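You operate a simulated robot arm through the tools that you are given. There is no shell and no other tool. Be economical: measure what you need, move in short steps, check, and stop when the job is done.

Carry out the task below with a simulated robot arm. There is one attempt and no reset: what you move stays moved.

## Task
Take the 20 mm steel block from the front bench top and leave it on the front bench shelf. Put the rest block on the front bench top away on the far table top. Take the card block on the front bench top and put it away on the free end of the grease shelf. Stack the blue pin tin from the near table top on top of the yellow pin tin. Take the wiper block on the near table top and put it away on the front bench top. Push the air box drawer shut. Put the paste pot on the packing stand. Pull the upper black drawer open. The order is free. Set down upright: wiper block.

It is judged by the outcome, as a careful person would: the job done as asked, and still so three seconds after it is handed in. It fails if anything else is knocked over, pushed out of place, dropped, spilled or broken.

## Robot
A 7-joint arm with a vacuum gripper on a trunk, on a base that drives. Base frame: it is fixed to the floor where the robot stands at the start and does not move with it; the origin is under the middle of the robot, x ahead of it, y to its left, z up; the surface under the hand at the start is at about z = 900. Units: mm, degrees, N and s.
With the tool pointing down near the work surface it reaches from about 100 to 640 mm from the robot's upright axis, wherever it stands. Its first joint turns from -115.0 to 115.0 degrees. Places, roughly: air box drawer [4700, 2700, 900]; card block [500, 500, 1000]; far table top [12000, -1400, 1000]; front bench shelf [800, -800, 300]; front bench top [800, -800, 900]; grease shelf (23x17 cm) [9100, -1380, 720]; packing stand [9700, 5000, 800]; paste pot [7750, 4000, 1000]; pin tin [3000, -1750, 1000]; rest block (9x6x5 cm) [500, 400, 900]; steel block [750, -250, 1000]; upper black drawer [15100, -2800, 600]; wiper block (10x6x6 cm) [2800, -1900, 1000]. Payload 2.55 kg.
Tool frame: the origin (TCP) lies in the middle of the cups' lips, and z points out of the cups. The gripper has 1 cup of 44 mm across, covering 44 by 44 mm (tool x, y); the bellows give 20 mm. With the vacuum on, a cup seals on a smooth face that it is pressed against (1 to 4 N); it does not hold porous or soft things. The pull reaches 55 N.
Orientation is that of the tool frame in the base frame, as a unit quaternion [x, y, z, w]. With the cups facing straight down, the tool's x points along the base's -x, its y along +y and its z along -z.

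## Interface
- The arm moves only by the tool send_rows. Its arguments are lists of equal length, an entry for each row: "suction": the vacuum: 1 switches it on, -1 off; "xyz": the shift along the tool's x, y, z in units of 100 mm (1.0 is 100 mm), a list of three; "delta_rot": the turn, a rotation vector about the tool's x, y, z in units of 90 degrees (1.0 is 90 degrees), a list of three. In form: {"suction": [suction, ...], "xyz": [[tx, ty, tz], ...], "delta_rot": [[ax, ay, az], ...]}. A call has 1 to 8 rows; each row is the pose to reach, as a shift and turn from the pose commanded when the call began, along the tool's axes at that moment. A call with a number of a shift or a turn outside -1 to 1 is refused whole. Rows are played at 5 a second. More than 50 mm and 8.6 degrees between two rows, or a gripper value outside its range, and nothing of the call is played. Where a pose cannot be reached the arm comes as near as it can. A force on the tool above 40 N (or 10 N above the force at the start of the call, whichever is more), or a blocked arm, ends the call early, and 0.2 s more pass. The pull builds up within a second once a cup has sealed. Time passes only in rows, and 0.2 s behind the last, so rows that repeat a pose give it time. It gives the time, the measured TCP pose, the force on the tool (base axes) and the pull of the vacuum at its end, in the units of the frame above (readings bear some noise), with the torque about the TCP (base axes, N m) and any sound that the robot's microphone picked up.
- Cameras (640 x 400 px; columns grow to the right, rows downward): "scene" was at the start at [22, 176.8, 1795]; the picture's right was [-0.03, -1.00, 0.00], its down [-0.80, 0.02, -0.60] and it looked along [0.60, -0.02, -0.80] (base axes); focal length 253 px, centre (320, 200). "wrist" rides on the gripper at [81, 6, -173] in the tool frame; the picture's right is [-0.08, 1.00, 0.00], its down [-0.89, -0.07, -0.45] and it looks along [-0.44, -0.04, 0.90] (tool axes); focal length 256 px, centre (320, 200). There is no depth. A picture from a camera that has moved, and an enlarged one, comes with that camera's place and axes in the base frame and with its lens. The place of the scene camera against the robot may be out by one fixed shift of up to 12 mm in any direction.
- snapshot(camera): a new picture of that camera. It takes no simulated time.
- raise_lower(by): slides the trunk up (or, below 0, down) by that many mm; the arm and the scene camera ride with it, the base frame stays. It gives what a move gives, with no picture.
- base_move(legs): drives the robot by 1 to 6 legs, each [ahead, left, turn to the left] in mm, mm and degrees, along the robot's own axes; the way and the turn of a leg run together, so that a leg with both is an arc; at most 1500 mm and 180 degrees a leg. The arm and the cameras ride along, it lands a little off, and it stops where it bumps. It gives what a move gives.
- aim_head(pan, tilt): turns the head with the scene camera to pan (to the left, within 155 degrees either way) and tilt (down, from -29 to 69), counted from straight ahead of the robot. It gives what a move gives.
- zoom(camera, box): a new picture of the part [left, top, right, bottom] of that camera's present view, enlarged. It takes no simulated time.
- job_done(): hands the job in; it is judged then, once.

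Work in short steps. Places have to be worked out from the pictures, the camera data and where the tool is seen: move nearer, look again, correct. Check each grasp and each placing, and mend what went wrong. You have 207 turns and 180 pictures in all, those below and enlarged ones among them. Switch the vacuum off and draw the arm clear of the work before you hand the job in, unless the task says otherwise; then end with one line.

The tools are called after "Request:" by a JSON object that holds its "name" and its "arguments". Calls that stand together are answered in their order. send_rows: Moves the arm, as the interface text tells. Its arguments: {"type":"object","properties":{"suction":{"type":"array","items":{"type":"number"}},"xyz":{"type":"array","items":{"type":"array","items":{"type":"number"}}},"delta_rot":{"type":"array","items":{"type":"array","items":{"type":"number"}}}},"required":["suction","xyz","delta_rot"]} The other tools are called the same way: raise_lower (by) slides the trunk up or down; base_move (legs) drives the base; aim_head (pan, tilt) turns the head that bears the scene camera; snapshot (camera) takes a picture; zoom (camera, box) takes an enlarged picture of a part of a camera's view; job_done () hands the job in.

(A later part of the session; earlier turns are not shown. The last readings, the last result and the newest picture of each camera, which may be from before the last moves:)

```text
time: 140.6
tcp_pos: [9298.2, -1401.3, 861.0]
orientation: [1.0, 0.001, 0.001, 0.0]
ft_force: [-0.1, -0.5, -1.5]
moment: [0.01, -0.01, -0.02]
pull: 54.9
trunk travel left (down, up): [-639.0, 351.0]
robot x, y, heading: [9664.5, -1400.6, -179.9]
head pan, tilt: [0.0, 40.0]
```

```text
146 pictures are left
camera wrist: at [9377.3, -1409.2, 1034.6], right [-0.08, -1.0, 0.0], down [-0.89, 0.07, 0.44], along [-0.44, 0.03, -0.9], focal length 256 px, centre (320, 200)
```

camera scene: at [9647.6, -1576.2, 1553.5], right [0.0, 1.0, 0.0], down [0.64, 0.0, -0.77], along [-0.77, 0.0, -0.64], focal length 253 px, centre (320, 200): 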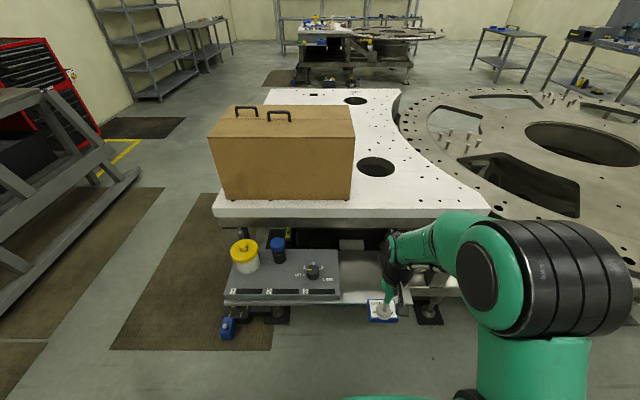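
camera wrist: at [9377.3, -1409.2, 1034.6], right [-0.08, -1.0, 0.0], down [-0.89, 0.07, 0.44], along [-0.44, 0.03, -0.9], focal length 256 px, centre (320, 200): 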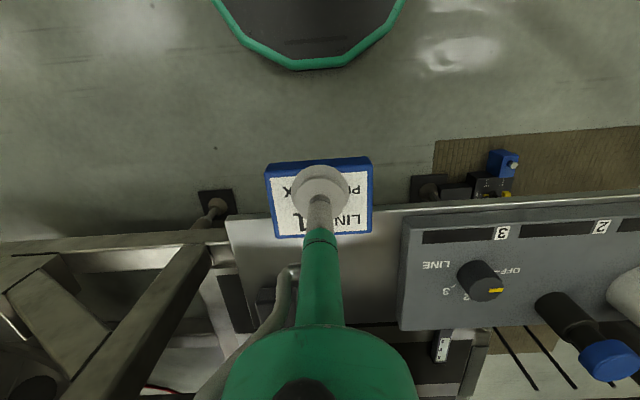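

The wrist view confirms the shelf edges: front x≈9206, tray edge y≈−1506. I extend 165 mm and lower.

Request:
{"name": "send_rows", "arguments": {"suction": [1, 1, 1], "xyz": [[-0.4, 0, 0], [-0.8, 0, 0], [-1, 0, 0]], "delta_rot": [[0, 0, 0], [0, 0, 0], [0, 0, 0]]}}

Request:
{"name": "send_rows", "arguments": {"suction": [1, 1, 1, 1], "xyz": [[-0.35, 0, 0.1], [-0.65, 0, 0.45], [-0.65, 0, 0.75], [-0.65, 0, 0.85]], "delta_rot": [[0, 0, 0], [0, 0, 0], [0, 0, 0], [0, 0, 0]]}}

Request:
{"name": "snapshot", "arguments": {"camera": "wrist"}}

Request:
{"name": "zoom", "arguments": {"camera": "scene", "box": [220, 190, 460, 340]}}

```text
time: 141.4
tcp_pos: [9198.2, -1401.9, 861.1]
orientation: [1.0, 0.002, 0.001, -0.001]
ft_force: [0.0, -0.4, -0.9]
moment: [0.01, -0.01, 0.0]
pull: 55.4
trunk travel left (down, up): [-639.0, 351.0]
robot x, y, heading: [9663.0, -1404.8, -179.7]
head pan, tilt: [0.0, 40.0]
```

```text
time: 142.4
tcp_pos: [9132.8, -1402.1, 776.1]
orientation: [1.0, 0.002, 0.001, 0.0]
ft_force: [-0.2, 0.3, -1.2]
moment: [0.0, 0.01, 0.04]
pull: 54.7
trunk travel left (down, up): [-639.0, 351.0]
robot x, y, heading: [9663.7, -1398.8, -179.5]
head pan, tilt: [0.0, 40.0]
```

```text
145 pictures are left
camera wrist: at [9212.3, -1409.2, 949.1], right [-0.08, -1.0, 0.0], down [-0.89, 0.07, 0.44], along [-0.44, 0.03, -0.9], focal length 256 px, centre (320, 200)
```

wrist: 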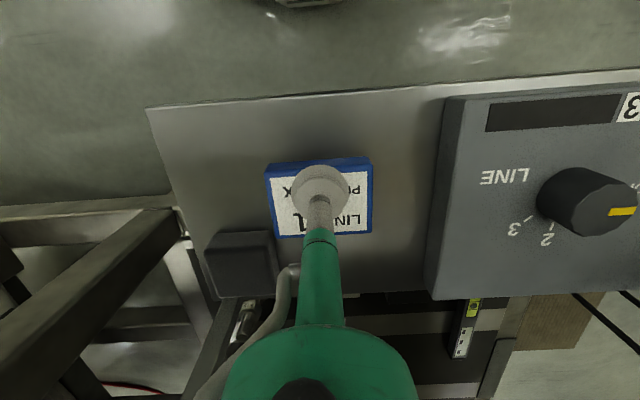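

```text
2.67 times, centred on (340, 265) of scene
camera zoom: at [9647.4, -1576.2, 1553.5], right [0.0, 1.0, 0.0], down [0.64, 0.0, -0.77], along [-0.77, 0.0, -0.64], focal length 674 px, centre (267, 27)
```

zoom: 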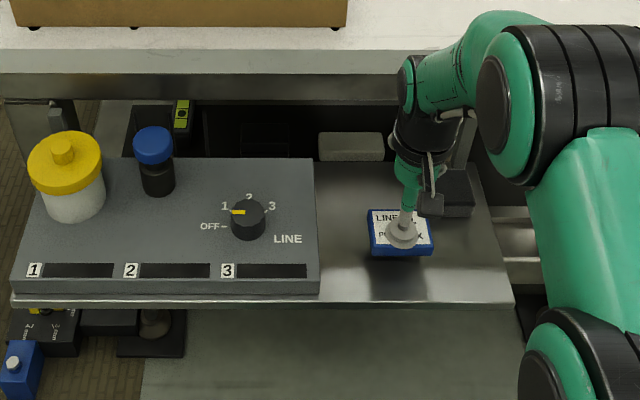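

Well placed and clear of tray and clamp. I lower onto the shelf in small steps.

Request:
{"name": "send_rows", "arguments": {"suction": [1, 1, 1, 1, 1], "xyz": [[0, 0, 0.18], [0, 0, 0.26], [0, 0, 0.3], [0, 0, 0.34], [0, 0, 0.34]], "delta_rot": [[0, 0, 0], [0, 0, 0], [0, 0, 0], [0, 0, 0], [0, 0, 0]]}}

```text
time: 143.6
tcp_pos: [9133.5, -1401.8, 742.6]
orientation: [1.0, 0.002, -0.001, 0.0]
ft_force: [0.4, 1.4, 0.7]
moment: [-0.04, 0.01, 0.02]
pull: 55.0
trunk travel left (down, up): [-639.0, 351.0]
robot x, y, heading: [9665.3, -1401.9, -179.6]
head pan, tilt: [0.0, 40.0]
```

Just about in contact (force now +0.7 from −1.2). I press 3 mm more.

Request:
{"name": "send_rows", "arguments": {"suction": [1, 1, 1], "xyz": [[0, 0, 0.02], [0, 0, 0.03], [0, 0, 0.03]], "delta_rot": [[0, 0, 0], [0, 0, 0], [0, 0, 0]]}}

```text
time: 144.4
tcp_pos: [9133.2, -1402.5, 741.6]
orientation: [1.0, 0.002, -0.001, 0.0]
ft_force: [2.7, 0.4, 11.5]
moment: [-0.01, 0.15, -0.01]
pull: 54.7
trunk travel left (down, up): [-639.0, 351.0]
robot x, y, heading: [9669.1, -1402.1, -179.9]
head pan, tilt: [0.0, 40.0]
```

Firm contact. I release and rise.

Request:
{"name": "send_rows", "arguments": {"suction": [-1, -1, -1, -1, -1, -1], "xyz": [[0, 0, 0], [0, 0, 0], [0, 0, -0.02], [0, 0, -0.1], [0, 0, -0.5], [0, 0, -0.95]], "delta_rot": [[0, 0, 0], [0, 0, 0], [0, 0, 0], [0, 0, 0], [0, 0, 0], [0, 0, 0]]}}

Request:
{"name": "send_rows", "arguments": {"suction": [-1, -1, -1], "xyz": [[0.4, 0, -0.2], [0.8, 0, -0.4], [1, 0, -0.6]], "delta_rot": [[0, 0, 0], [0, 0, 0], [0, 0, 0]]}}

Request:
{"name": "snapshot", "arguments": {"camera": "wrist"}}

```text
time: 145.8
tcp_pos: [9134.6, -1404.1, 834.4]
orientation: [1.0, 0.002, 0.002, 0.0]
ft_force: [-1.0, 0.8, -0.3]
moment: [-0.01, -0.01, 0.02]
pull: 0.1
trunk travel left (down, up): [-639.0, 351.0]
robot x, y, heading: [9664.5, -1400.8, -179.8]
head pan, tilt: [0.0, 40.0]
```

```text
time: 146.6
tcp_pos: [9235.5, -1404.5, 895.8]
orientation: [1.0, 0.002, 0.0, 0.0]
ft_force: [0.1, -0.5, -0.2]
moment: [-0.03, 0.0, 0.0]
pull: 0.1
trunk travel left (down, up): [-639.0, 351.0]
robot x, y, heading: [9666.0, -1399.4, -179.6]
head pan, tilt: [0.0, 40.0]
```

```text
143 pictures are left
camera wrist: at [9313.8, -1410.5, 1068.3], right [-0.08, -1.0, 0.0], down [-0.89, 0.07, 0.44], along [-0.44, 0.03, -0.9], focal length 256 px, centre (320, 200)
```

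wrist: 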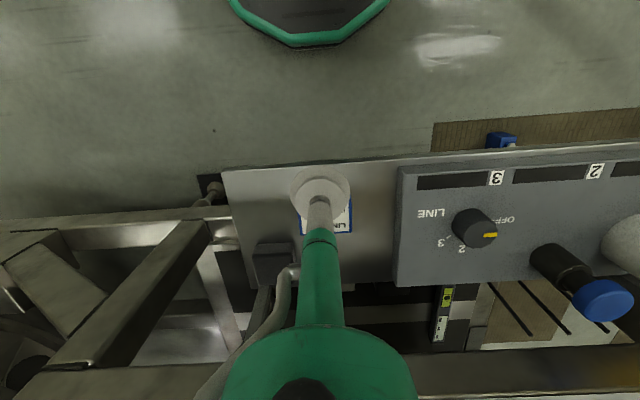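

The card block is placed. Next is the paste pot; I back out, raise the trunk and drive to (10036, 2500) facing +y.

Request:
{"name": "base_move", "arguments": {"legs": [[-370, 0, 0], [0, 0, -90], [1500, 0, 0], [1500, 0, 0], [900, 0, 0]]}}

Request:
{"name": "raise_lower", "arguments": {"by": 240}}

Request:
{"name": "aim_head", "arguments": {"pan": 25, "tilt": 20}}

Request:
{"name": "snapshot", "arguments": {"camera": "scene"}}

```text
time: 171.2
tcp_pos: [10076.5, 2945.9, 895.6]
orientation: [-0.705, 0.709, -0.002, -0.001]
ft_force: [-0.4, -0.9, 0.0]
moment: [-0.02, 0.0, -0.02]
pull: 0.0
trunk travel left (down, up): [-639.0, 351.0]
robot x, y, heading: [10071.2, 2515.0, 89.8]
head pan, tilt: [0.0, 40.0]
```

```text
time: 173.7
tcp_pos: [10077.0, 2944.5, 1134.4]
orientation: [-0.704, 0.71, -0.001, -0.001]
ft_force: [-0.5, -0.5, 0.1]
moment: [-0.04, -0.01, 0.01]
pull: 0.1
trunk travel left (down, up): [-879.0, 111.0]
robot x, y, heading: [10075.8, 2517.2, 89.5]
head pan, tilt: [0.0, 40.0]
```

```text
time: 174.6
tcp_pos: [10076.3, 2945.3, 1136.7]
orientation: [-0.705, 0.709, 0.0, -0.001]
ft_force: [0.1, 0.8, 0.2]
moment: [-0.02, 0.03, 0.02]
pull: 0.1
trunk travel left (down, up): [-879.0, 111.0]
robot x, y, heading: [10075.7, 2512.7, 89.3]
head pan, tilt: [25.0, 20.0]
```

```text
142 pictures are left
camera scene: at [9866.3, 2543.3, 1824.8], right [0.91, 0.42, 0.0], down [0.14, -0.31, -0.94], along [-0.39, 0.85, -0.34], focal length 253 px, centre (320, 200)
```

scene: 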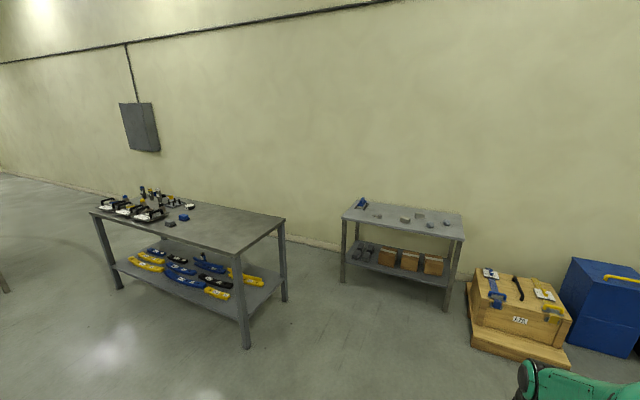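

The left bench should hold the paste pot and the small stand is at (9640,4910), the packing stand. I zoom on both.

Request:
{"name": "zoom", "arguments": {"camera": "scene", "box": [80, 170, 240, 270]}}

Request:
{"name": "zoom", "arguments": {"camera": "scene", "box": [330, 190, 490, 290]}}

```text
4.00 times, centred on (160, 220) of scene
camera zoom: at [9866.3, 2543.3, 1824.8], right [0.91, 0.42, 0.0], down [0.14, -0.31, -0.94], along [-0.39, 0.85, -0.34], focal length 1011 px, centre (960, 120)
```

zoom: 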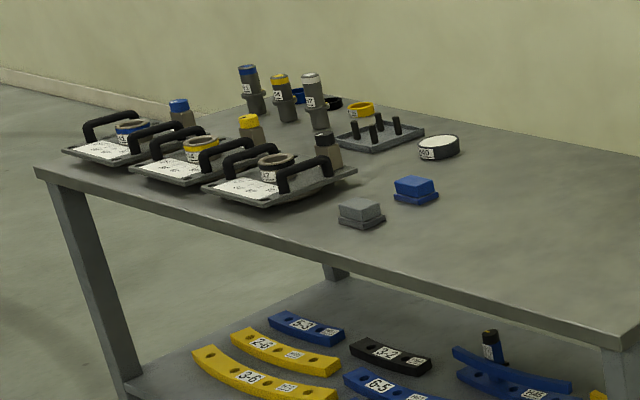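

```text
4.00 times, centred on (410, 240) of scene
camera zoom: at [9866.3, 2543.3, 1824.8], right [0.91, 0.42, 0.0], down [0.14, -0.31, -0.94], along [-0.39, 0.85, -0.34], focal length 1011 px, centre (-40, 40)
```

zoom: 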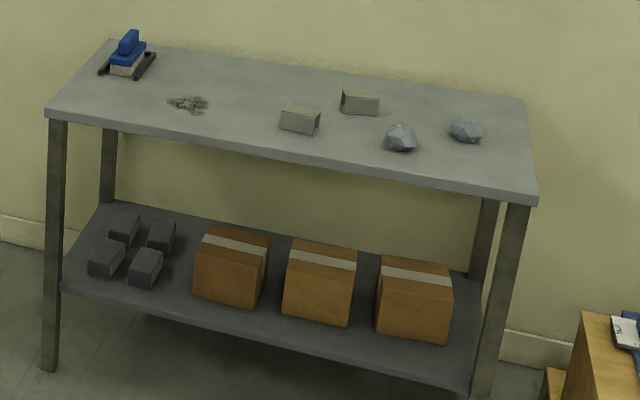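

The round white-topped pot computes to about (7773,4069), matching the paste pot's place. I drive to stand in front of that bench.

Request:
{"name": "base_move", "arguments": {"legs": [[0, 1250, 0], [0, 1050, 0], [500, 0, 0]]}}

Request:
{"name": "aim_head", "arguments": {"pan": 0, "tilt": 35}}

Request:
{"name": "snapshot", "arguments": {"camera": "scene"}}

```text
time: 188.5
tcp_pos: [7786.9, 3469.9, 1135.3]
orientation: [-0.701, 0.713, 0.0, -0.001]
ft_force: [-0.3, 0.4, 0.3]
moment: [0.01, -0.02, 0.01]
pull: 0.0
trunk travel left (down, up): [-879.0, 111.0]
robot x, y, heading: [7781.2, 3038.7, 89.2]
head pan, tilt: [25.0, 20.0]
```

```text
time: 189.4
tcp_pos: [7787.4, 3469.1, 1136.4]
orientation: [-0.702, 0.713, 0.0, -0.001]
ft_force: [-0.3, -1.3, 0.9]
moment: [-0.01, 0.0, 0.04]
pull: 0.1
trunk travel left (down, up): [-879.0, 111.0]
robot x, y, heading: [7785.2, 3039.1, 89.1]
head pan, tilt: [0.0, 35.0]
```

```text
139 pictures are left
camera scene: at [7613.4, 3072.0, 1801.1], right [1.0, -0.01, 0.0], down [-0.01, -0.57, -0.82], along [0.01, 0.82, -0.57], focal length 253 px, centre (320, 200)
```

scene: 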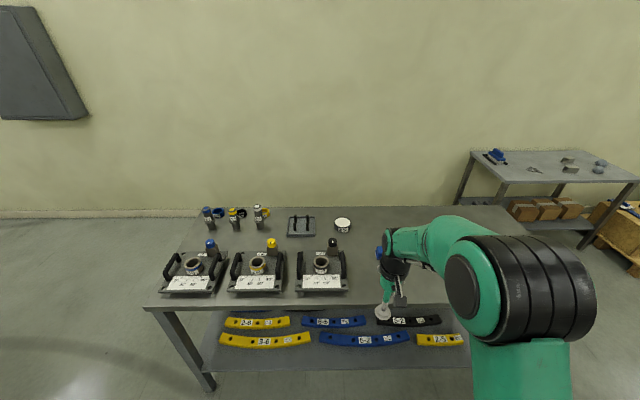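

Request:
{"name": "zoom", "arguments": {"camera": "scene", "box": [150, 195, 390, 315]}}

Request:
{"name": "zoom", "arguments": {"camera": "scene", "box": [280, 200, 380, 260]}}

```text
2.67 times, centred on (270, 255) of scene
camera zoom: at [7613.4, 3072.0, 1801.1], right [1.0, -0.01, 0.0], down [-0.01, -0.57, -0.82], along [0.01, 0.82, -0.57], focal length 674 px, centre (453, 53)
```

zoom: 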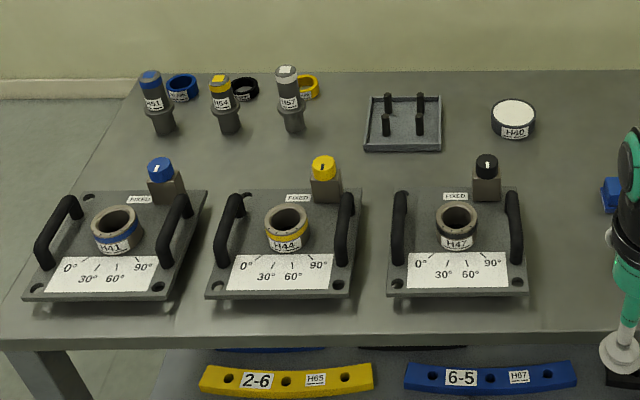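

```text
6.40 times, centred on (330, 230) of scene
camera zoom: at [7613.4, 3072.0, 1801.1], right [1.0, -0.01, 0.0], down [-0.01, -0.57, -0.82], along [0.01, 0.82, -0.57], focal length 1618 px, centre (256, 8)
```

zoom: 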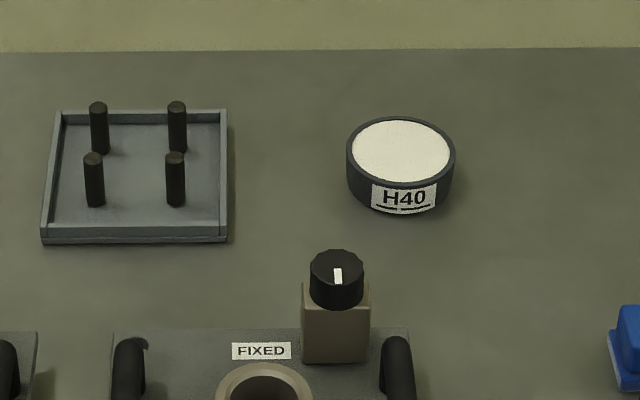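

The paste pot (H40) is at about (7746,4104), ~465 mm behind the bench's front edge but only ~190 from its back edge. I drive around the left end (x≈6900) to the back and face −y.

Request:
{"name": "base_move", "arguments": {"legs": [[0, 1330, 0.9], [1500, 0, 0], [180, 0, 0], [0, 0, 180]]}}

Request:
{"name": "snapshot", "arguments": {"camera": "scene"}}

```text
time: 211.5
tcp_pos: [6447.0, 4303.4, 1134.6]
orientation: [0.705, 0.71, 0.001, 0.0]
ft_force: [-0.3, 0.2, -0.2]
moment: [-0.03, -0.01, 0.0]
pull: 0.1
trunk travel left (down, up): [-879.0, 111.0]
robot x, y, heading: [6443.5, 4730.5, -89.5]
head pan, tilt: [0.0, 35.0]
```

```text
136 pictures are left
camera scene: at [6627.7, 4708.3, 1801.0], right [-1.0, -0.01, 0.0], down [0.0, 0.57, -0.82], along [0.01, -0.82, -0.57], focal length 253 px, centre (320, 200)
```

scene: 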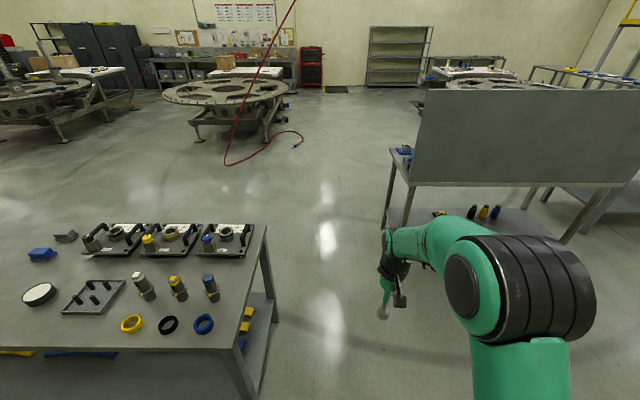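

Behind the bench now. I strafe left to the pot's x and approach the back edge.

Request:
{"name": "base_move", "arguments": {"legs": [[0, 1300, -0.4], [110, 0, 0]]}}

Request:
{"name": "snapshot", "arguments": {"camera": "wrist"}}

Request:
{"name": "snapshot", "arguments": {"camera": "scene"}}

```text
time: 218.9
tcp_pos: [7755.2, 4200.7, 1135.4]
orientation: [0.706, 0.708, 0.001, 0.0]
ft_force: [-0.2, -0.6, 0.5]
moment: [0.06, 0.0, 0.01]
pull: 0.1
trunk travel left (down, up): [-879.0, 111.0]
robot x, y, heading: [7753.5, 4630.5, -90.0]
head pan, tilt: [0.0, 35.0]
```

```text
135 pictures are left
camera wrist: at [7760.9, 4279.6, 1308.1], right [1.0, -0.08, 0.0], down [-0.07, -0.89, 0.44], along [-0.03, -0.44, -0.9], focal length 256 px, centre (320, 200)
```

wrist: 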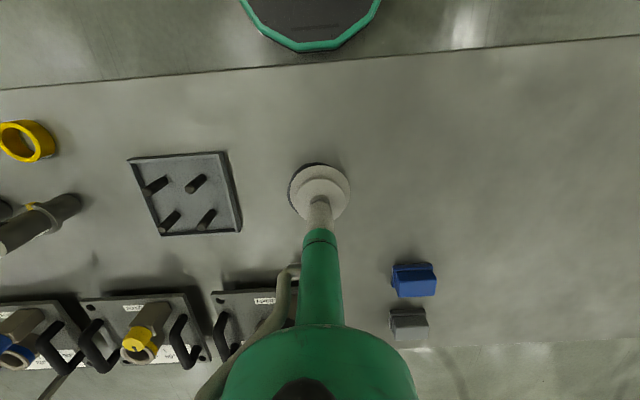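

```text
134 pictures are left
camera scene: at [7939.5, 4604.5, 1801.1], right [-1.0, 0.0, 0.0], down [0.0, 0.57, -0.82], along [0.0, -0.82, -0.57], focal length 253 px, centre (320, 200)
```

scene: 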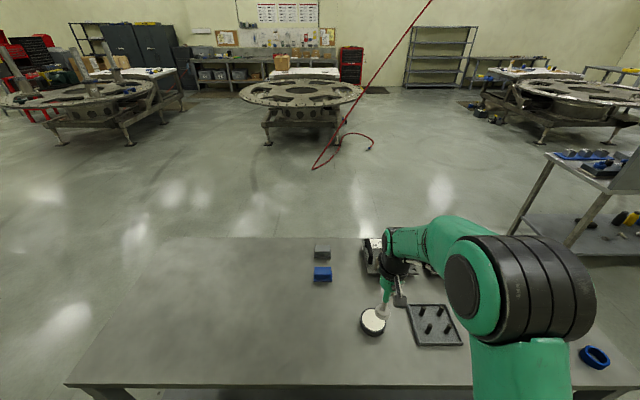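

The cup hides the pot. I retract 90 mm and come lower for a closer look at its top.

Request:
{"name": "send_rows", "arguments": {"suction": [-1, -1, -1], "xyz": [[0.3, 0, 0.3], [0.6, 0, 0.6], [0.6, 0, 0.9]], "delta_rot": [[0, 0, 0], [0, 0, 0], [0, 0, 0]]}}

Request:
{"name": "snapshot", "arguments": {"camera": "wrist"}}

Request:
{"name": "zoom", "arguments": {"camera": "scene", "box": [340, 290, 420, 350]}}

```text
time: 219.7
tcp_pos: [7757.2, 4259.5, 1044.7]
orientation: [0.706, 0.708, 0.001, -0.001]
ft_force: [-0.4, -0.1, -1.1]
moment: [0.03, -0.02, -0.01]
pull: 0.0
trunk travel left (down, up): [-879.0, 111.0]
robot x, y, heading: [7752.4, 4629.5, -89.8]
head pan, tilt: [0.0, 35.0]
```

```text
133 pictures are left
camera wrist: at [7761.2, 4339.5, 1217.5], right [1.0, -0.08, 0.0], down [-0.07, -0.89, 0.44], along [-0.03, -0.44, -0.9], focal length 256 px, centre (320, 200)
```

wrist: 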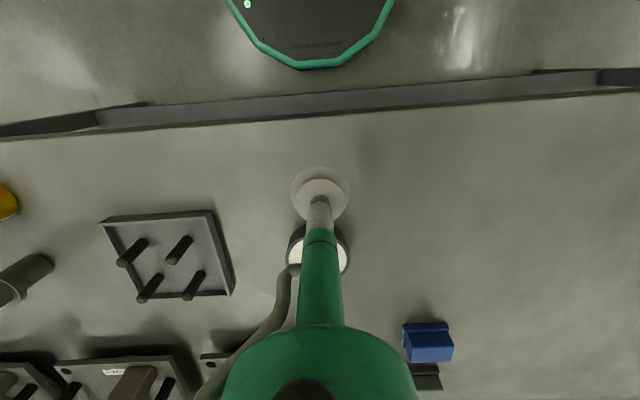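

```text
6.67 times, centred on (380, 320) of scene
camera zoom: at [7939.5, 4602.9, 1801.0], right [-1.0, 0.0, 0.0], down [0.0, 0.57, -0.82], along [0.0, -0.82, -0.57], focal length 1685 px, centre (-80, -600)
```

zoom: 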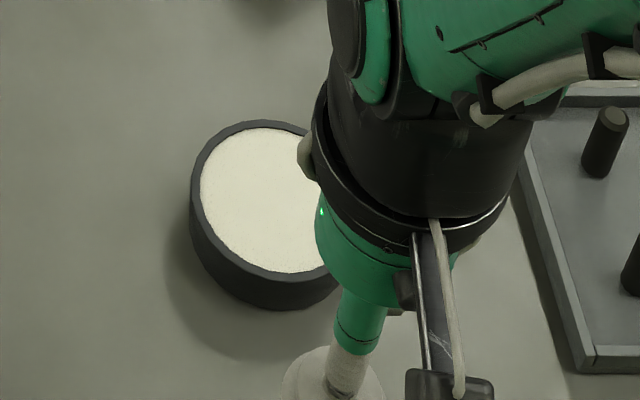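

The pot seems filled to just below its rim. I move over its centre (7747,4113) and check before touching.

Request:
{"name": "send_rows", "arguments": {"suction": [-1, -1, -1], "xyz": [[-0.35, -0.05, 0], [-0.7, -0.1, 0.1], [-0.9, -0.1, 0.1]], "delta_rot": [[0, 0, 0], [0, 0, 0], [0, 0, 0]]}}

Request:
{"name": "send_rows", "arguments": {"suction": [-1, -1, -1], "xyz": [[-0.3, 0, 0.2], [-0.56, 0, 0.5], [-0.56, 0, 0.65]], "delta_rot": [[0, 0, 0], [0, 0, 0], [0, 0, 0]]}}

Request:
{"name": "snapshot", "arguments": {"camera": "wrist"}}

Request:
{"name": "zoom", "arguments": {"camera": "scene", "box": [340, 280, 430, 350]}}

```text
time: 220.5
tcp_pos: [7745.8, 4168.9, 1034.0]
orientation: [0.706, 0.709, 0.002, 0.0]
ft_force: [-0.1, 0.7, -0.2]
moment: [-0.01, 0.01, -0.01]
pull: 0.0
trunk travel left (down, up): [-879.0, 111.0]
robot x, y, heading: [7752.4, 4631.5, -89.8]
head pan, tilt: [0.0, 35.0]
```

```text
time: 221.3
tcp_pos: [7746.2, 4115.4, 970.3]
orientation: [0.706, 0.708, 0.001, -0.001]
ft_force: [0.1, -0.2, -0.1]
moment: [0.0, -0.01, 0.01]
pull: 0.1
trunk travel left (down, up): [-879.0, 111.0]
robot x, y, heading: [7753.4, 4629.6, -90.0]
head pan, tilt: [0.0, 35.0]
```

```text
131 pictures are left
camera wrist: at [7751.0, 4193.8, 1143.3], right [1.0, -0.08, 0.0], down [-0.07, -0.89, 0.44], along [-0.03, -0.44, -0.9], focal length 256 px, centre (320, 200)
```

wrist: 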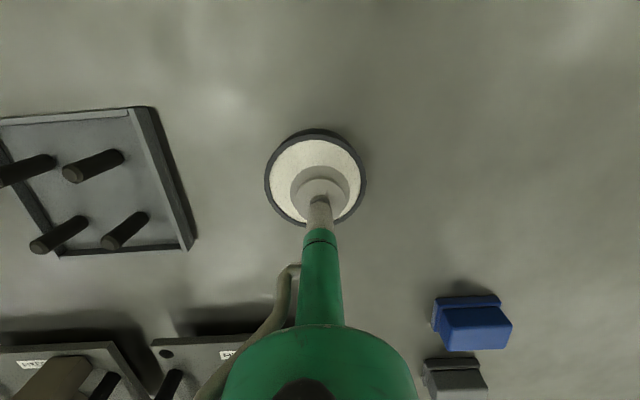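

```text
5.71 times, centred on (385, 315) of scene
camera zoom: at [7939.5, 4605.2, 1801.1], right [-1.0, 0.0, 0.0], down [0.0, 0.57, -0.82], along [0.0, -0.82, -0.57], focal length 1444 px, centre (-51, -457)
```

zoom: 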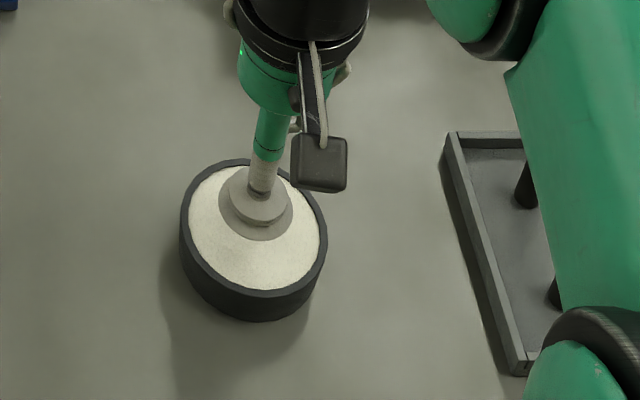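

Centred to about 5 mm. I correct and lower slowly with the vacuum on, to see if the top seals.

Request:
{"name": "send_rows", "arguments": {"suction": [1, 1, 1, 1, 1, 1], "xyz": [[-0.04, -0.03, 0.2], [-0.04, -0.03, 0.28], [-0.04, -0.03, 0.32], [-0.04, -0.03, 0.35], [-0.04, -0.03, 0.37], [-0.04, -0.03, 0.37]], "delta_rot": [[0, 0, 0], [0, 0, 0], [0, 0, 0], [0, 0, 0], [0, 0, 0], [0, 0, 0]]}}

```text
time: 222.7
tcp_pos: [7743.7, 4110.2, 932.4]
orientation: [0.707, 0.708, 0.0, 0.0]
ft_force: [0.4, 0.6, 0.0]
moment: [-0.06, 0.05, -0.02]
pull: 54.7
trunk travel left (down, up): [-879.0, 111.0]
robot x, y, heading: [7756.5, 4630.1, -90.0]
head pan, tilt: [0.0, 35.0]
```

It sealed (54.7 N). I lift 60 mm and check that the whole pot comes up.

Request:
{"name": "send_rows", "arguments": {"suction": [1, 1, 1, 1, 1], "xyz": [[0, 0, -0.05], [0, 0, -0.15], [0, 0, -0.4], [0, 0, -0.6], [0, 0, -0.8]], "delta_rot": [[0, 0, 0], [0, 0, 0], [0, 0, 0], [0, 0, 0], [0, 0, 0]]}}

Request:
{"name": "zoom", "arguments": {"camera": "scene", "box": [330, 260, 430, 340]}}

```text
time: 223.9
tcp_pos: [7743.3, 4110.7, 1012.8]
orientation: [0.706, 0.708, 0.0, 0.0]
ft_force: [0.4, 0.3, -3.9]
moment: [0.0, 0.0, 0.01]
pull: 55.1
trunk travel left (down, up): [-879.0, 111.0]
robot x, y, heading: [7757.0, 4633.5, -89.5]
head pan, tilt: [0.0, 35.0]
```

```text
5.00 times, centred on (380, 300) of scene
camera zoom: at [7939.5, 4605.1, 1801.0], right [-1.0, 0.0, 0.0], down [0.0, 0.57, -0.82], along [0.0, -0.82, -0.57], focal length 1264 px, centre (20, -300)
```

zoom: 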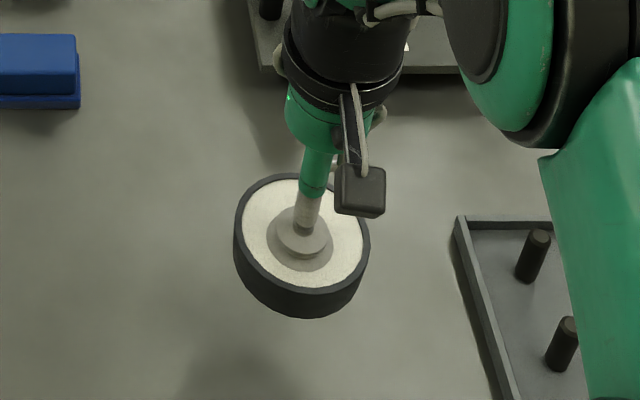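

The whole pot came up (3.9 N). The packing stand's left end (x≈9110) can be reached from here, so I fold the arm, turn to face +x and drive up to it.

Request:
{"name": "send_rows", "arguments": {"suction": [1, 1, 1, 1], "xyz": [[0.3, 0, -0.3], [0.6, 0, -0.5], [0.9, 0.05, -0.7], [1, 0.05, -0.8]], "delta_rot": [[0, 0, 0], [0, 0, 0], [0, 0, 0], [0, 0, 0]]}}

Request:
{"name": "base_move", "arguments": {"legs": [[-190, 0, 0], [0, 0, 89.7], [850, 0, 0]]}}

Request:
{"name": "aim_head", "arguments": {"pan": -5, "tilt": 42}}

Request:
{"name": "snapshot", "arguments": {"camera": "scene"}}

Request:
{"name": "snapshot", "arguments": {"camera": "wrist"}}

```text
time: 224.9
tcp_pos: [7747.6, 4209.4, 1094.4]
orientation: [0.706, 0.708, 0.001, -0.001]
ft_force: [1.2, 0.9, -5.0]
moment: [0.05, -0.06, 0.03]
pull: 54.9
trunk travel left (down, up): [-879.0, 111.0]
robot x, y, heading: [7753.1, 4633.5, -89.8]
head pan, tilt: [0.0, 35.0]
```

```text
time: 234.4
tcp_pos: [9027.2, 4819.8, 1093.9]
orientation: [-0.003, 1.0, 0.0, -0.001]
ft_force: [0.9, 0.5, -5.5]
moment: [0.01, 0.04, -0.01]
pull: 55.4
trunk travel left (down, up): [-879.0, 111.0]
robot x, y, heading: [8605.2, 4822.4, 0.4]
head pan, tilt: [0.0, 35.0]
```

```text
time: 235.1
tcp_pos: [9026.6, 4819.9, 1093.4]
orientation: [-0.002, 1.0, 0.0, -0.001]
ft_force: [0.2, 0.2, -4.4]
moment: [0.02, 0.07, 0.03]
pull: 54.8
trunk travel left (down, up): [-879.0, 111.0]
robot x, y, heading: [8608.9, 4825.6, 0.5]
head pan, tilt: [-5.0, 42.0]
```

```text
128 pictures are left
camera scene: at [8636.9, 4997.1, 1790.6], right [-0.08, -1.0, 0.0], down [-0.67, 0.05, -0.74], along [0.74, -0.06, -0.67], focal length 253 px, centre (320, 200)
```

scene: 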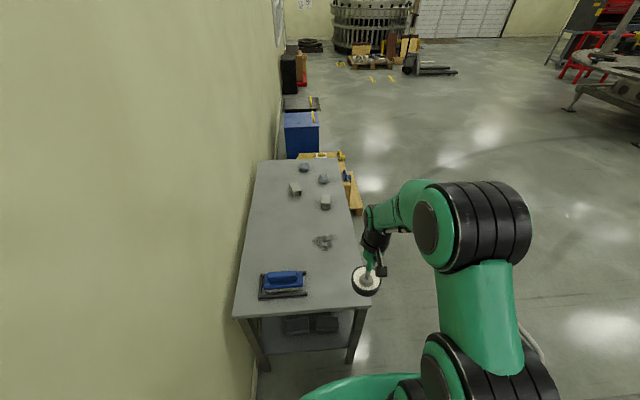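

```text
127 pictures are left
camera wrist: at [8944.4, 4825.4, 1266.0], right [0.07, 1.0, 0.0], down [0.89, -0.07, 0.44], along [0.44, -0.03, -0.9], focal length 256 px, centre (320, 200)
```

wrist: 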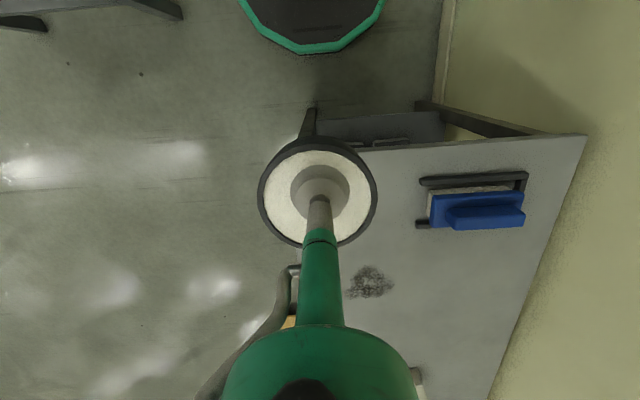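

Stand corner at about (9100,4757); crumbs at (9427,4917), blue tool from y≈5010. I aim to place the pot at (9250,4878): drive 120 ahead, 50 left.

Request:
{"name": "base_move", "arguments": {"legs": [[120, 52, -0.4]]}}

Request:
{"name": "send_rows", "arguments": {"suction": [1, 1, 1], "xyz": [[-0.4, 0, 0], [-0.8, 0, 0.2], [-1, 0, 0.5]], "delta_rot": [[0, 0, 0], [0, 0, 0], [0, 0, 0]]}}

Request:
{"name": "raise_lower", "arguments": {"by": -150}}

Request:
{"name": "snapshot", "arguments": {"camera": "wrist"}}

Request:
{"name": "zoom", "arguments": {"camera": "scene", "box": [220, 180, 440, 340]}}

```text
time: 236.4
tcp_pos: [9146.2, 4868.6, 1094.5]
orientation: [0.002, 1.0, 0.0, -0.002]
ft_force: [0.3, -0.1, -4.5]
moment: [0.01, 0.08, 0.0]
pull: 55.0
trunk travel left (down, up): [-879.0, 111.0]
robot x, y, heading: [8729.7, 4876.5, -0.1]
head pan, tilt: [-5.0, 42.0]
```

```text
time: 237.2
tcp_pos: [9245.3, 4869.4, 1043.6]
orientation: [0.001, 1.0, 0.001, -0.002]
ft_force: [0.1, 0.2, -5.6]
moment: [0.0, 0.08, -0.01]
pull: 54.6
trunk travel left (down, up): [-879.0, 111.0]
robot x, y, heading: [8724.7, 4875.3, -0.3]
head pan, tilt: [-5.0, 42.0]
```

```text
time: 238.9
tcp_pos: [9245.1, 4869.0, 894.0]
orientation: [0.002, 1.0, 0.0, -0.002]
ft_force: [-0.6, 0.7, -4.6]
moment: [0.02, 0.03, 0.01]
pull: 54.5
trunk travel left (down, up): [-729.0, 261.0]
robot x, y, heading: [8723.1, 4876.4, -0.4]
head pan, tilt: [-5.0, 42.0]
```

```text
126 pictures are left
camera wrist: at [9162.3, 4874.8, 1066.7], right [0.08, 1.0, 0.0], down [0.89, -0.07, 0.44], along [0.44, -0.04, -0.9], focal length 256 px, centre (320, 200)
```

wrist: 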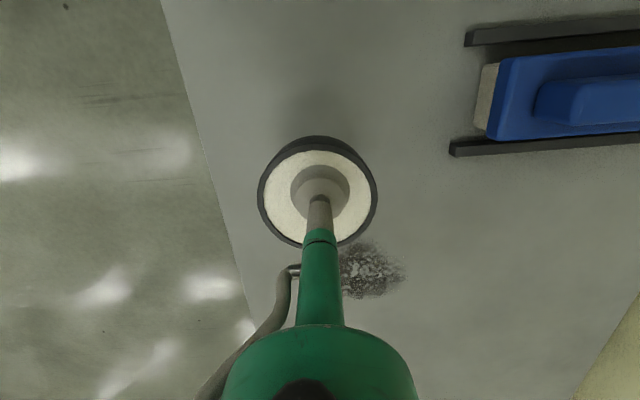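

```text
2.50 times, centred on (330, 260) of scene
camera zoom: at [8756.9, 5048.9, 1640.6], right [-0.09, -1.0, 0.0], down [-0.67, 0.06, -0.74], along [0.74, -0.07, -0.67], focal length 632 px, centre (295, 50)
```

zoom: 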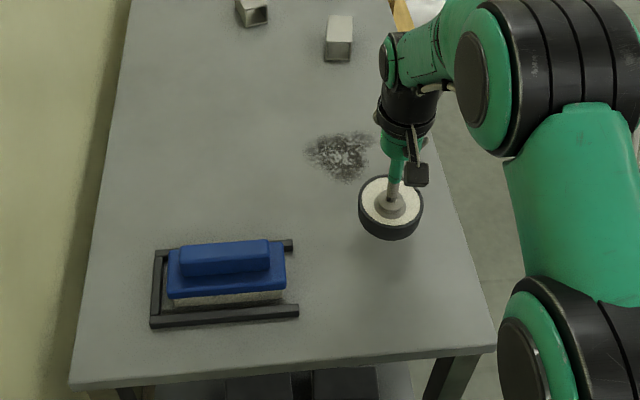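

Clear spot. I lower to just above the stand, then in small steps.

Request:
{"name": "send_rows", "arguments": {"suction": [1, 1, 1, 1, 1], "xyz": [[0, 0, 0.3], [0, 0, 0.5], [0, 0, 0.55], [0, 0, 0.59], [0, 0, 0.61]], "delta_rot": [[0, 0, 0], [0, 0, 0], [0, 0, 0], [0, 0, 0], [0, 0, 0]]}}

```text
time: 240.1
tcp_pos: [9244.5, 4869.6, 833.3]
orientation: [0.002, 1.0, 0.0, 0.0]
ft_force: [-0.9, 0.2, -0.5]
moment: [-0.02, -0.13, -0.02]
pull: 54.8
trunk travel left (down, up): [-729.0, 261.0]
robot x, y, heading: [8723.2, 4877.8, -0.3]
head pan, tilt: [-5.0, 42.0]
```

Just touching. I press 3 mm more.

Request:
{"name": "send_rows", "arguments": {"suction": [1, 1, 1], "xyz": [[0, 0, 0.02], [0, 0, 0.03], [0, 0, 0.03]], "delta_rot": [[0, 0, 0], [0, 0, 0], [0, 0, 0]]}}

Request:
{"name": "send_rows", "arguments": {"suction": [-1, -1, -1, -1, -1, -1], "xyz": [[0, 0, 0], [0, 0, 0], [0, 0, -0.02], [0, 0, -0.1], [0, 0, -0.5], [0, 0, -0.95]], "delta_rot": [[0, 0, 0], [0, 0, 0], [0, 0, 0], [0, 0, 0], [0, 0, 0], [0, 0, 0]]}}

Request:
{"name": "send_rows", "arguments": {"suction": [-1, -1, -1], "xyz": [[0.4, 0, -0.2], [0.8, 0, -0.4], [1, 0, -0.6]], "delta_rot": [[0, 0, 0], [0, 0, 0], [0, 0, 0]]}}

Request:
{"name": "zoom", "arguments": {"camera": "scene", "box": [220, 180, 440, 340]}}

```text
time: 240.9
tcp_pos: [9243.5, 4869.1, 832.8]
orientation: [0.002, 1.0, 0.0, 0.001]
ft_force: [-2.8, 0.0, 14.5]
moment: [-0.06, -0.21, -0.01]
pull: 54.6
trunk travel left (down, up): [-729.0, 261.0]
robot x, y, heading: [8728.1, 4877.8, -0.4]
head pan, tilt: [-5.0, 42.0]
```

```text
time: 242.3
tcp_pos: [9243.5, 4869.2, 926.0]
orientation: [0.002, 1.0, 0.0, -0.001]
ft_force: [-0.1, 0.1, -0.8]
moment: [-0.01, 0.0, 0.0]
pull: 0.1
trunk travel left (down, up): [-729.0, 261.0]
robot x, y, heading: [8724.2, 4877.8, -0.2]
head pan, tilt: [-5.0, 42.0]
```

```text
time: 243.1
tcp_pos: [9143.0, 4870.2, 986.6]
orientation: [0.002, 1.0, 0.0, -0.001]
ft_force: [1.0, -0.1, 0.2]
moment: [0.0, -0.01, 0.01]
pull: 0.2
trunk travel left (down, up): [-729.0, 261.0]
robot x, y, heading: [8726.7, 4876.6, -0.5]
head pan, tilt: [-5.0, 42.0]
```

```text
2.50 times, centred on (330, 260) of scene
camera zoom: at [8755.3, 5049.0, 1640.5], right [-0.09, -1.0, 0.0], down [-0.67, 0.06, -0.74], along [0.74, -0.07, -0.67], focal length 632 px, centre (295, 50)
```

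zoom: 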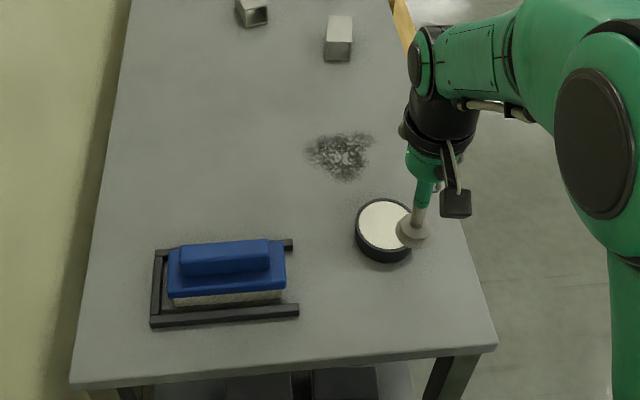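

The pot stands on the packing stand. Next the air box drawer: I back along the bench, go through the gap at x≈6450 to the aisle, and turn to face +y.

Request:
{"name": "base_move", "arguments": {"legs": [[-1300, 0, 0.4], [-976, 0, 0], [0, 0, -90], [1500, 0, 0], [1500, 0, 0], [0, 0, 180]]}}

Request:
{"name": "raise_lower", "arguments": {"by": 150}}

Request:
{"name": "aim_head", "arguments": {"pan": 40, "tilt": 25}}

Request:
{"name": "snapshot", "arguments": {"camera": "scene"}}

```text
time: 279.5
tcp_pos: [6518.2, 2277.5, 986.1]
orientation: [0.707, -0.707, 0.0, 0.0]
ft_force: [0.0, -0.4, 0.1]
moment: [-0.01, 0.01, 0.03]
pull: 0.1
trunk travel left (down, up): [-729.0, 261.0]
robot x, y, heading: [6511.3, 1860.9, 90.2]
head pan, tilt: [-5.0, 42.0]
```

```text
time: 281.2
tcp_pos: [6519.5, 2277.2, 1135.1]
orientation: [0.708, -0.706, 0.001, 0.001]
ft_force: [-0.3, 0.1, 0.0]
moment: [0.0, -0.01, 0.02]
pull: 0.1
trunk travel left (down, up): [-879.0, 111.0]
robot x, y, heading: [6511.2, 1857.5, 90.1]
head pan, tilt: [-5.0, 42.0]
```

```text
time: 282.3
tcp_pos: [6519.9, 2277.4, 1134.5]
orientation: [0.708, -0.706, 0.001, 0.001]
ft_force: [0.2, 0.9, 0.1]
moment: [-0.02, 0.01, -0.02]
pull: 0.1
trunk travel left (down, up): [-879.0, 111.0]
robot x, y, heading: [6514.0, 1854.4, 90.2]
head pan, tilt: [40.0, 25.0]
```

```text
123 pictures are left
camera scene: at [6285.8, 1870.5, 1816.8], right [0.77, 0.64, 0.0], down [0.27, -0.32, -0.91], along [-0.58, 0.69, -0.42], focal length 253 px, centre (320, 200)
```

scene: 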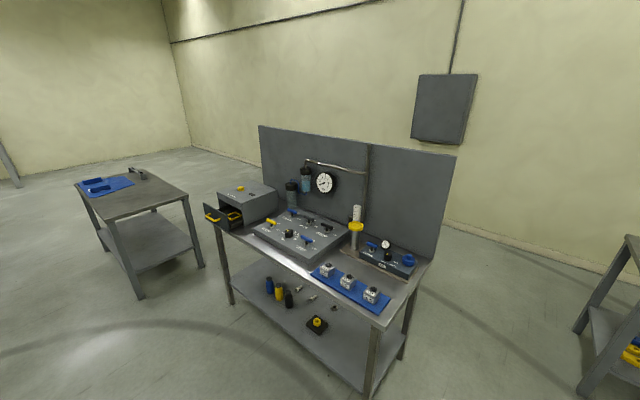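

I zoom on the air box with its open drawer.

Request:
{"name": "zoom", "arguments": {"camera": "scene", "box": [190, 170, 310, 245]}}

```text
5.33 times, centred on (250, 208) of scene
camera zoom: at [6285.8, 1870.5, 1816.8], right [0.77, 0.64, 0.0], down [0.27, -0.32, -0.91], along [-0.58, 0.69, -0.42], focal length 1348 px, centre (693, 160)
```

zoom: 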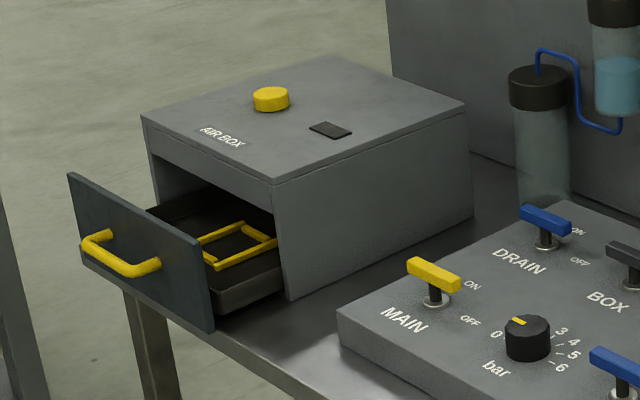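

The drawer front is at about (4721,2596) and opens toward −y. I drive to (4720,2130) facing it.

Request:
{"name": "base_move", "arguments": {"legs": [[0, 900, 0], [0, 890, 0], [260, 0, 0]]}}

Request:
{"name": "aim_head", "arguments": {"pan": -5, "tilt": 45}}

Request:
{"name": "snapshot", "arguments": {"camera": "scene"}}

Request:
{"name": "snapshot", "arguments": {"camera": "wrist"}}

```text
time: 292.8
tcp_pos: [4728.5, 2535.5, 1134.3]
orientation: [0.708, -0.706, 0.0, 0.0]
ft_force: [-0.8, -0.7, -0.9]
moment: [0.02, 0.02, -0.01]
pull: 0.1
trunk travel left (down, up): [-879.0, 111.0]
robot x, y, heading: [4725.6, 2112.4, 90.2]
head pan, tilt: [40.0, 25.0]
```

```text
time: 294.0
tcp_pos: [4727.4, 2535.2, 1135.6]
orientation: [0.709, -0.705, 0.001, 0.001]
ft_force: [-0.5, 0.8, -0.2]
moment: [0.01, 0.01, 0.01]
pull: 0.0
trunk travel left (down, up): [-879.0, 111.0]
robot x, y, heading: [4721.0, 2112.4, 90.1]
head pan, tilt: [-5.0, 45.0]
```

```text
121 pictures are left
camera scene: at [4561.5, 2137.8, 1786.2], right [1.0, -0.08, 0.0], down [-0.06, -0.7, -0.71], along [0.06, 0.7, -0.71], focal length 253 px, centre (320, 200)
```

scene: 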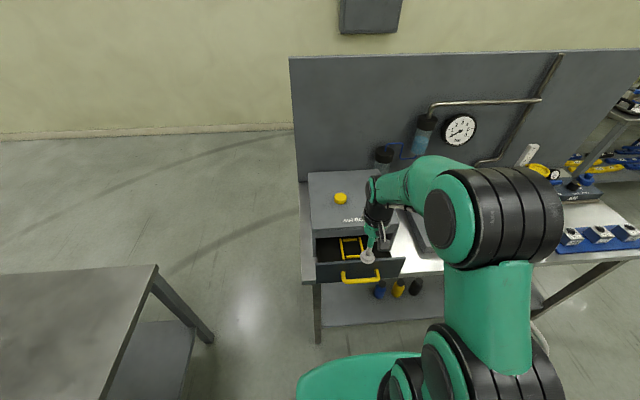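

```text
120 pictures are left
camera wrist: at [4719.9, 2453.7, 1308.4], right [-1.0, 0.07, 0.0], down [0.07, 0.89, 0.44], along [0.03, 0.44, -0.9], focal length 256 px, centre (320, 200)
```

wrist: 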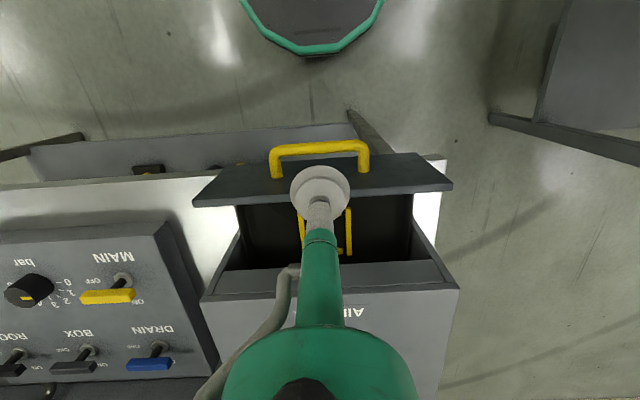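

Handle bar about (4726,2550,960). I retract a little and go lower in front of it for a better look.

Request:
{"name": "send_rows", "arguments": {"suction": [-1, -1, -1], "xyz": [[0.4, 0, 0.2], [0.7, 0, 0.5], [0.8, 0, 0.9]], "delta_rot": [[0, 0, 0], [0, 0, 0], [0, 0, 0]]}}

Request:
{"name": "snapshot", "arguments": {"camera": "wrist"}}

Request:
{"name": "zoom", "arguments": {"camera": "scene", "box": [290, 190, 430, 310]}}

```text
time: 294.8
tcp_pos: [4729.5, 2455.2, 1045.6]
orientation: [0.708, -0.706, 0.0, 0.001]
ft_force: [0.5, -0.2, -0.6]
moment: [-0.01, 0.0, 0.0]
pull: 0.0
trunk travel left (down, up): [-879.0, 111.0]
robot x, y, heading: [4721.4, 2112.2, 90.1]
head pan, tilt: [-5.0, 45.0]
```

```text
119 pictures are left
camera wrist: at [4721.1, 2373.6, 1217.8], right [-1.0, 0.07, 0.0], down [0.07, 0.89, 0.44], along [0.03, 0.44, -0.9], focal length 256 px, centre (320, 200)
```

wrist: 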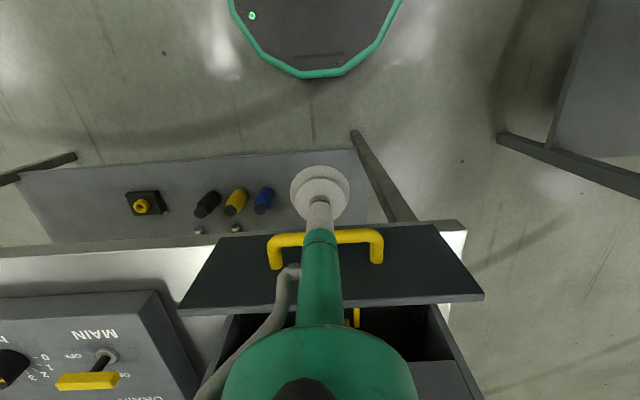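

```text
3.33 times, centred on (360, 250) of scene
camera zoom: at [4561.6, 2139.4, 1786.2], right [1.0, -0.08, 0.0], down [-0.06, -0.71, -0.71], along [0.06, 0.7, -0.71], focal length 843 px, centre (187, 33)
```

zoom: 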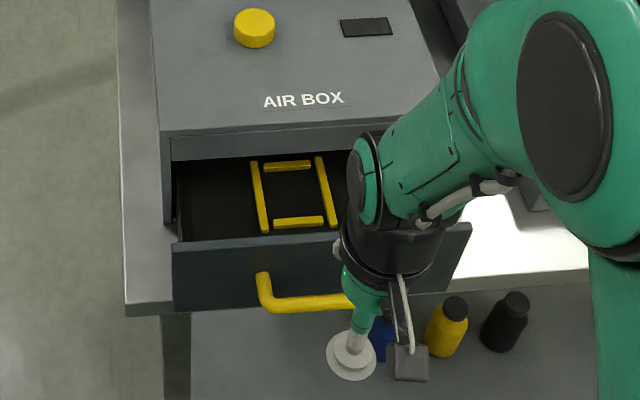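

Triangulated from two wrist views: bar at y≈2542, z≈972; plate spans z 917–1033. I lower the stem to z≈930 in front of the bar, then push gently.

Request:
{"name": "send_rows", "arguments": {"suction": [-1, -1, -1, -1], "xyz": [[0, -0.02, 0.4], [0, -0.02, 0.8], [0, -0.02, 0.9], [0, -0.02, 0.98]], "delta_rot": [[0, 0, 0], [0, 0, 0], [0, 0, 0], [0, 0, 0]]}}

Request:
{"name": "send_rows", "arguments": {"suction": [-1, -1, -1, -1, -1, -1, -1], "xyz": [[-0.2, 0, 0.15], [-0.4, 0, 0.16], [-0.55, 0, 0.16], [-0.65, 0, 0.16], [-0.75, 0, 0.16], [-0.85, 0, 0.16], [-0.95, 0, 0.16]], "delta_rot": [[0, 0, 0], [0, 0, 0], [0, 0, 0], [0, 0, 0], [0, 0, 0], [0, 0, 0], [0, 0, 0]]}}

Request:
{"name": "zoom", "arguments": {"camera": "scene", "box": [290, 190, 430, 310]}}

```text
time: 295.8
tcp_pos: [4729.9, 2455.0, 948.5]
orientation: [0.708, -0.706, 0.001, 0.001]
ft_force: [0.9, -0.2, -0.1]
moment: [0.02, 0.02, 0.01]
pull: 0.1
trunk travel left (down, up): [-879.0, 111.0]
robot x, y, heading: [4722.4, 2115.2, 90.2]
head pan, tilt: [-5.0, 45.0]
```

```text
time: 297.4
tcp_pos: [4731.3, 2549.9, 932.3]
orientation: [0.709, -0.705, 0.001, 0.001]
ft_force: [-0.4, -0.4, 0.1]
moment: [-0.02, 0.04, 0.02]
pull: 0.0
trunk travel left (down, up): [-879.0, 111.0]
robot x, y, heading: [4723.6, 2113.9, 90.3]
head pan, tilt: [-5.0, 45.0]
```

```text
3.33 times, centred on (360, 250) of scene
camera zoom: at [4561.6, 2137.9, 1786.2], right [1.0, -0.08, 0.0], down [-0.06, -0.7, -0.71], along [0.06, 0.7, -0.71], focal length 843 px, centre (187, 33)
```

zoom: 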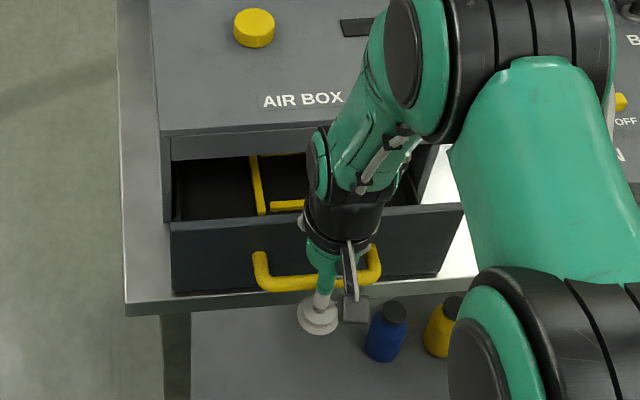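

The drawer is already moving in easily. I keep pushing in 8–10 mm steps.

Request:
{"name": "send_rows", "arguments": {"suction": [-1, -1, -1, -1, -1, -1, -1, -1], "xyz": [[-0.1, 0, 0], [-0.2, 0, 0], [-0.3, 0, 0], [-0.4, 0, 0], [-0.5, 0, 0], [-0.6, 0, 0], [-0.7, 0, 0], [-0.8, 0, 0]], "delta_rot": [[0, 0, 0], [0, 0, 0], [0, 0, 0], [0, 0, 0], [0, 0, 0], [0, 0, 0], [0, 0, 0], [0, 0, 0]]}}

Request:
{"name": "zoom", "arguments": {"camera": "scene", "box": [290, 190, 430, 310]}}

```text
time: 299.2
tcp_pos: [4728.1, 2628.8, 931.2]
orientation: [0.71, -0.705, 0.0, 0.0]
ft_force: [0.0, 0.1, -0.1]
moment: [-0.02, 0.02, 0.03]
pull: 0.0
trunk travel left (down, up): [-879.0, 111.0]
robot x, y, heading: [4719.2, 2116.7, 90.2]
head pan, tilt: [-5.0, 45.0]
```

```text
3.33 times, centred on (360, 250) of scene
camera zoom: at [4561.6, 2138.2, 1786.2], right [1.0, -0.08, 0.0], down [-0.06, -0.7, -0.71], along [0.06, 0.7, -0.71], focal length 843 px, centre (187, 33)
```

zoom: 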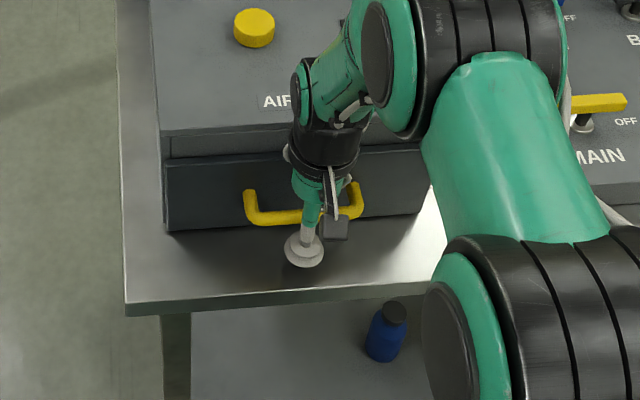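

Nearly shut. I push on in small steps until resistance.

Request:
{"name": "send_rows", "arguments": {"suction": [-1, -1, -1, -1, -1], "xyz": [[-0.05, 0, 0], [-0.1, 0, 0], [-0.15, 0, 0], [-0.2, 0, 0], [-0.24, 0, 0]], "delta_rot": [[0, 0, 0], [0, 0, 0], [0, 0, 0], [0, 0, 0], [0, 0, 0]]}}

Request:
{"name": "zoom", "arguments": {"camera": "scene", "box": [290, 190, 430, 310]}}

```text
time: 300.3
tcp_pos: [4728.9, 2628.7, 922.5]
orientation: [0.709, -0.705, 0.019, 0.018]
ft_force: [0.4, -16.6, 3.3]
moment: [0.89, 0.03, -0.01]
pull: 0.0
trunk travel left (down, up): [-879.0, 111.0]
robot x, y, heading: [4722.3, 2113.6, 90.4]
head pan, tilt: [-5.0, 45.0]
stopped in row 5: the force on the tool passed its limit at 41 N (the readings are from after the stop); the commanded pose is now the measured one
```

```text
3.33 times, centred on (360, 250) of scene
camera zoom: at [4561.7, 2137.8, 1786.2], right [1.0, -0.08, 0.0], down [-0.06, -0.71, -0.71], along [0.06, 0.7, -0.71], focal length 843 px, centre (187, 33)
```

zoom: 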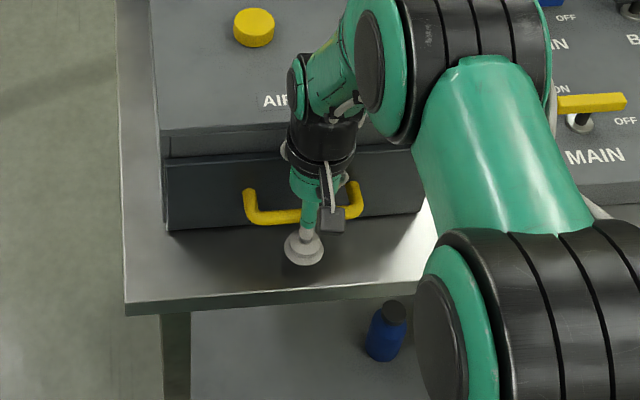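

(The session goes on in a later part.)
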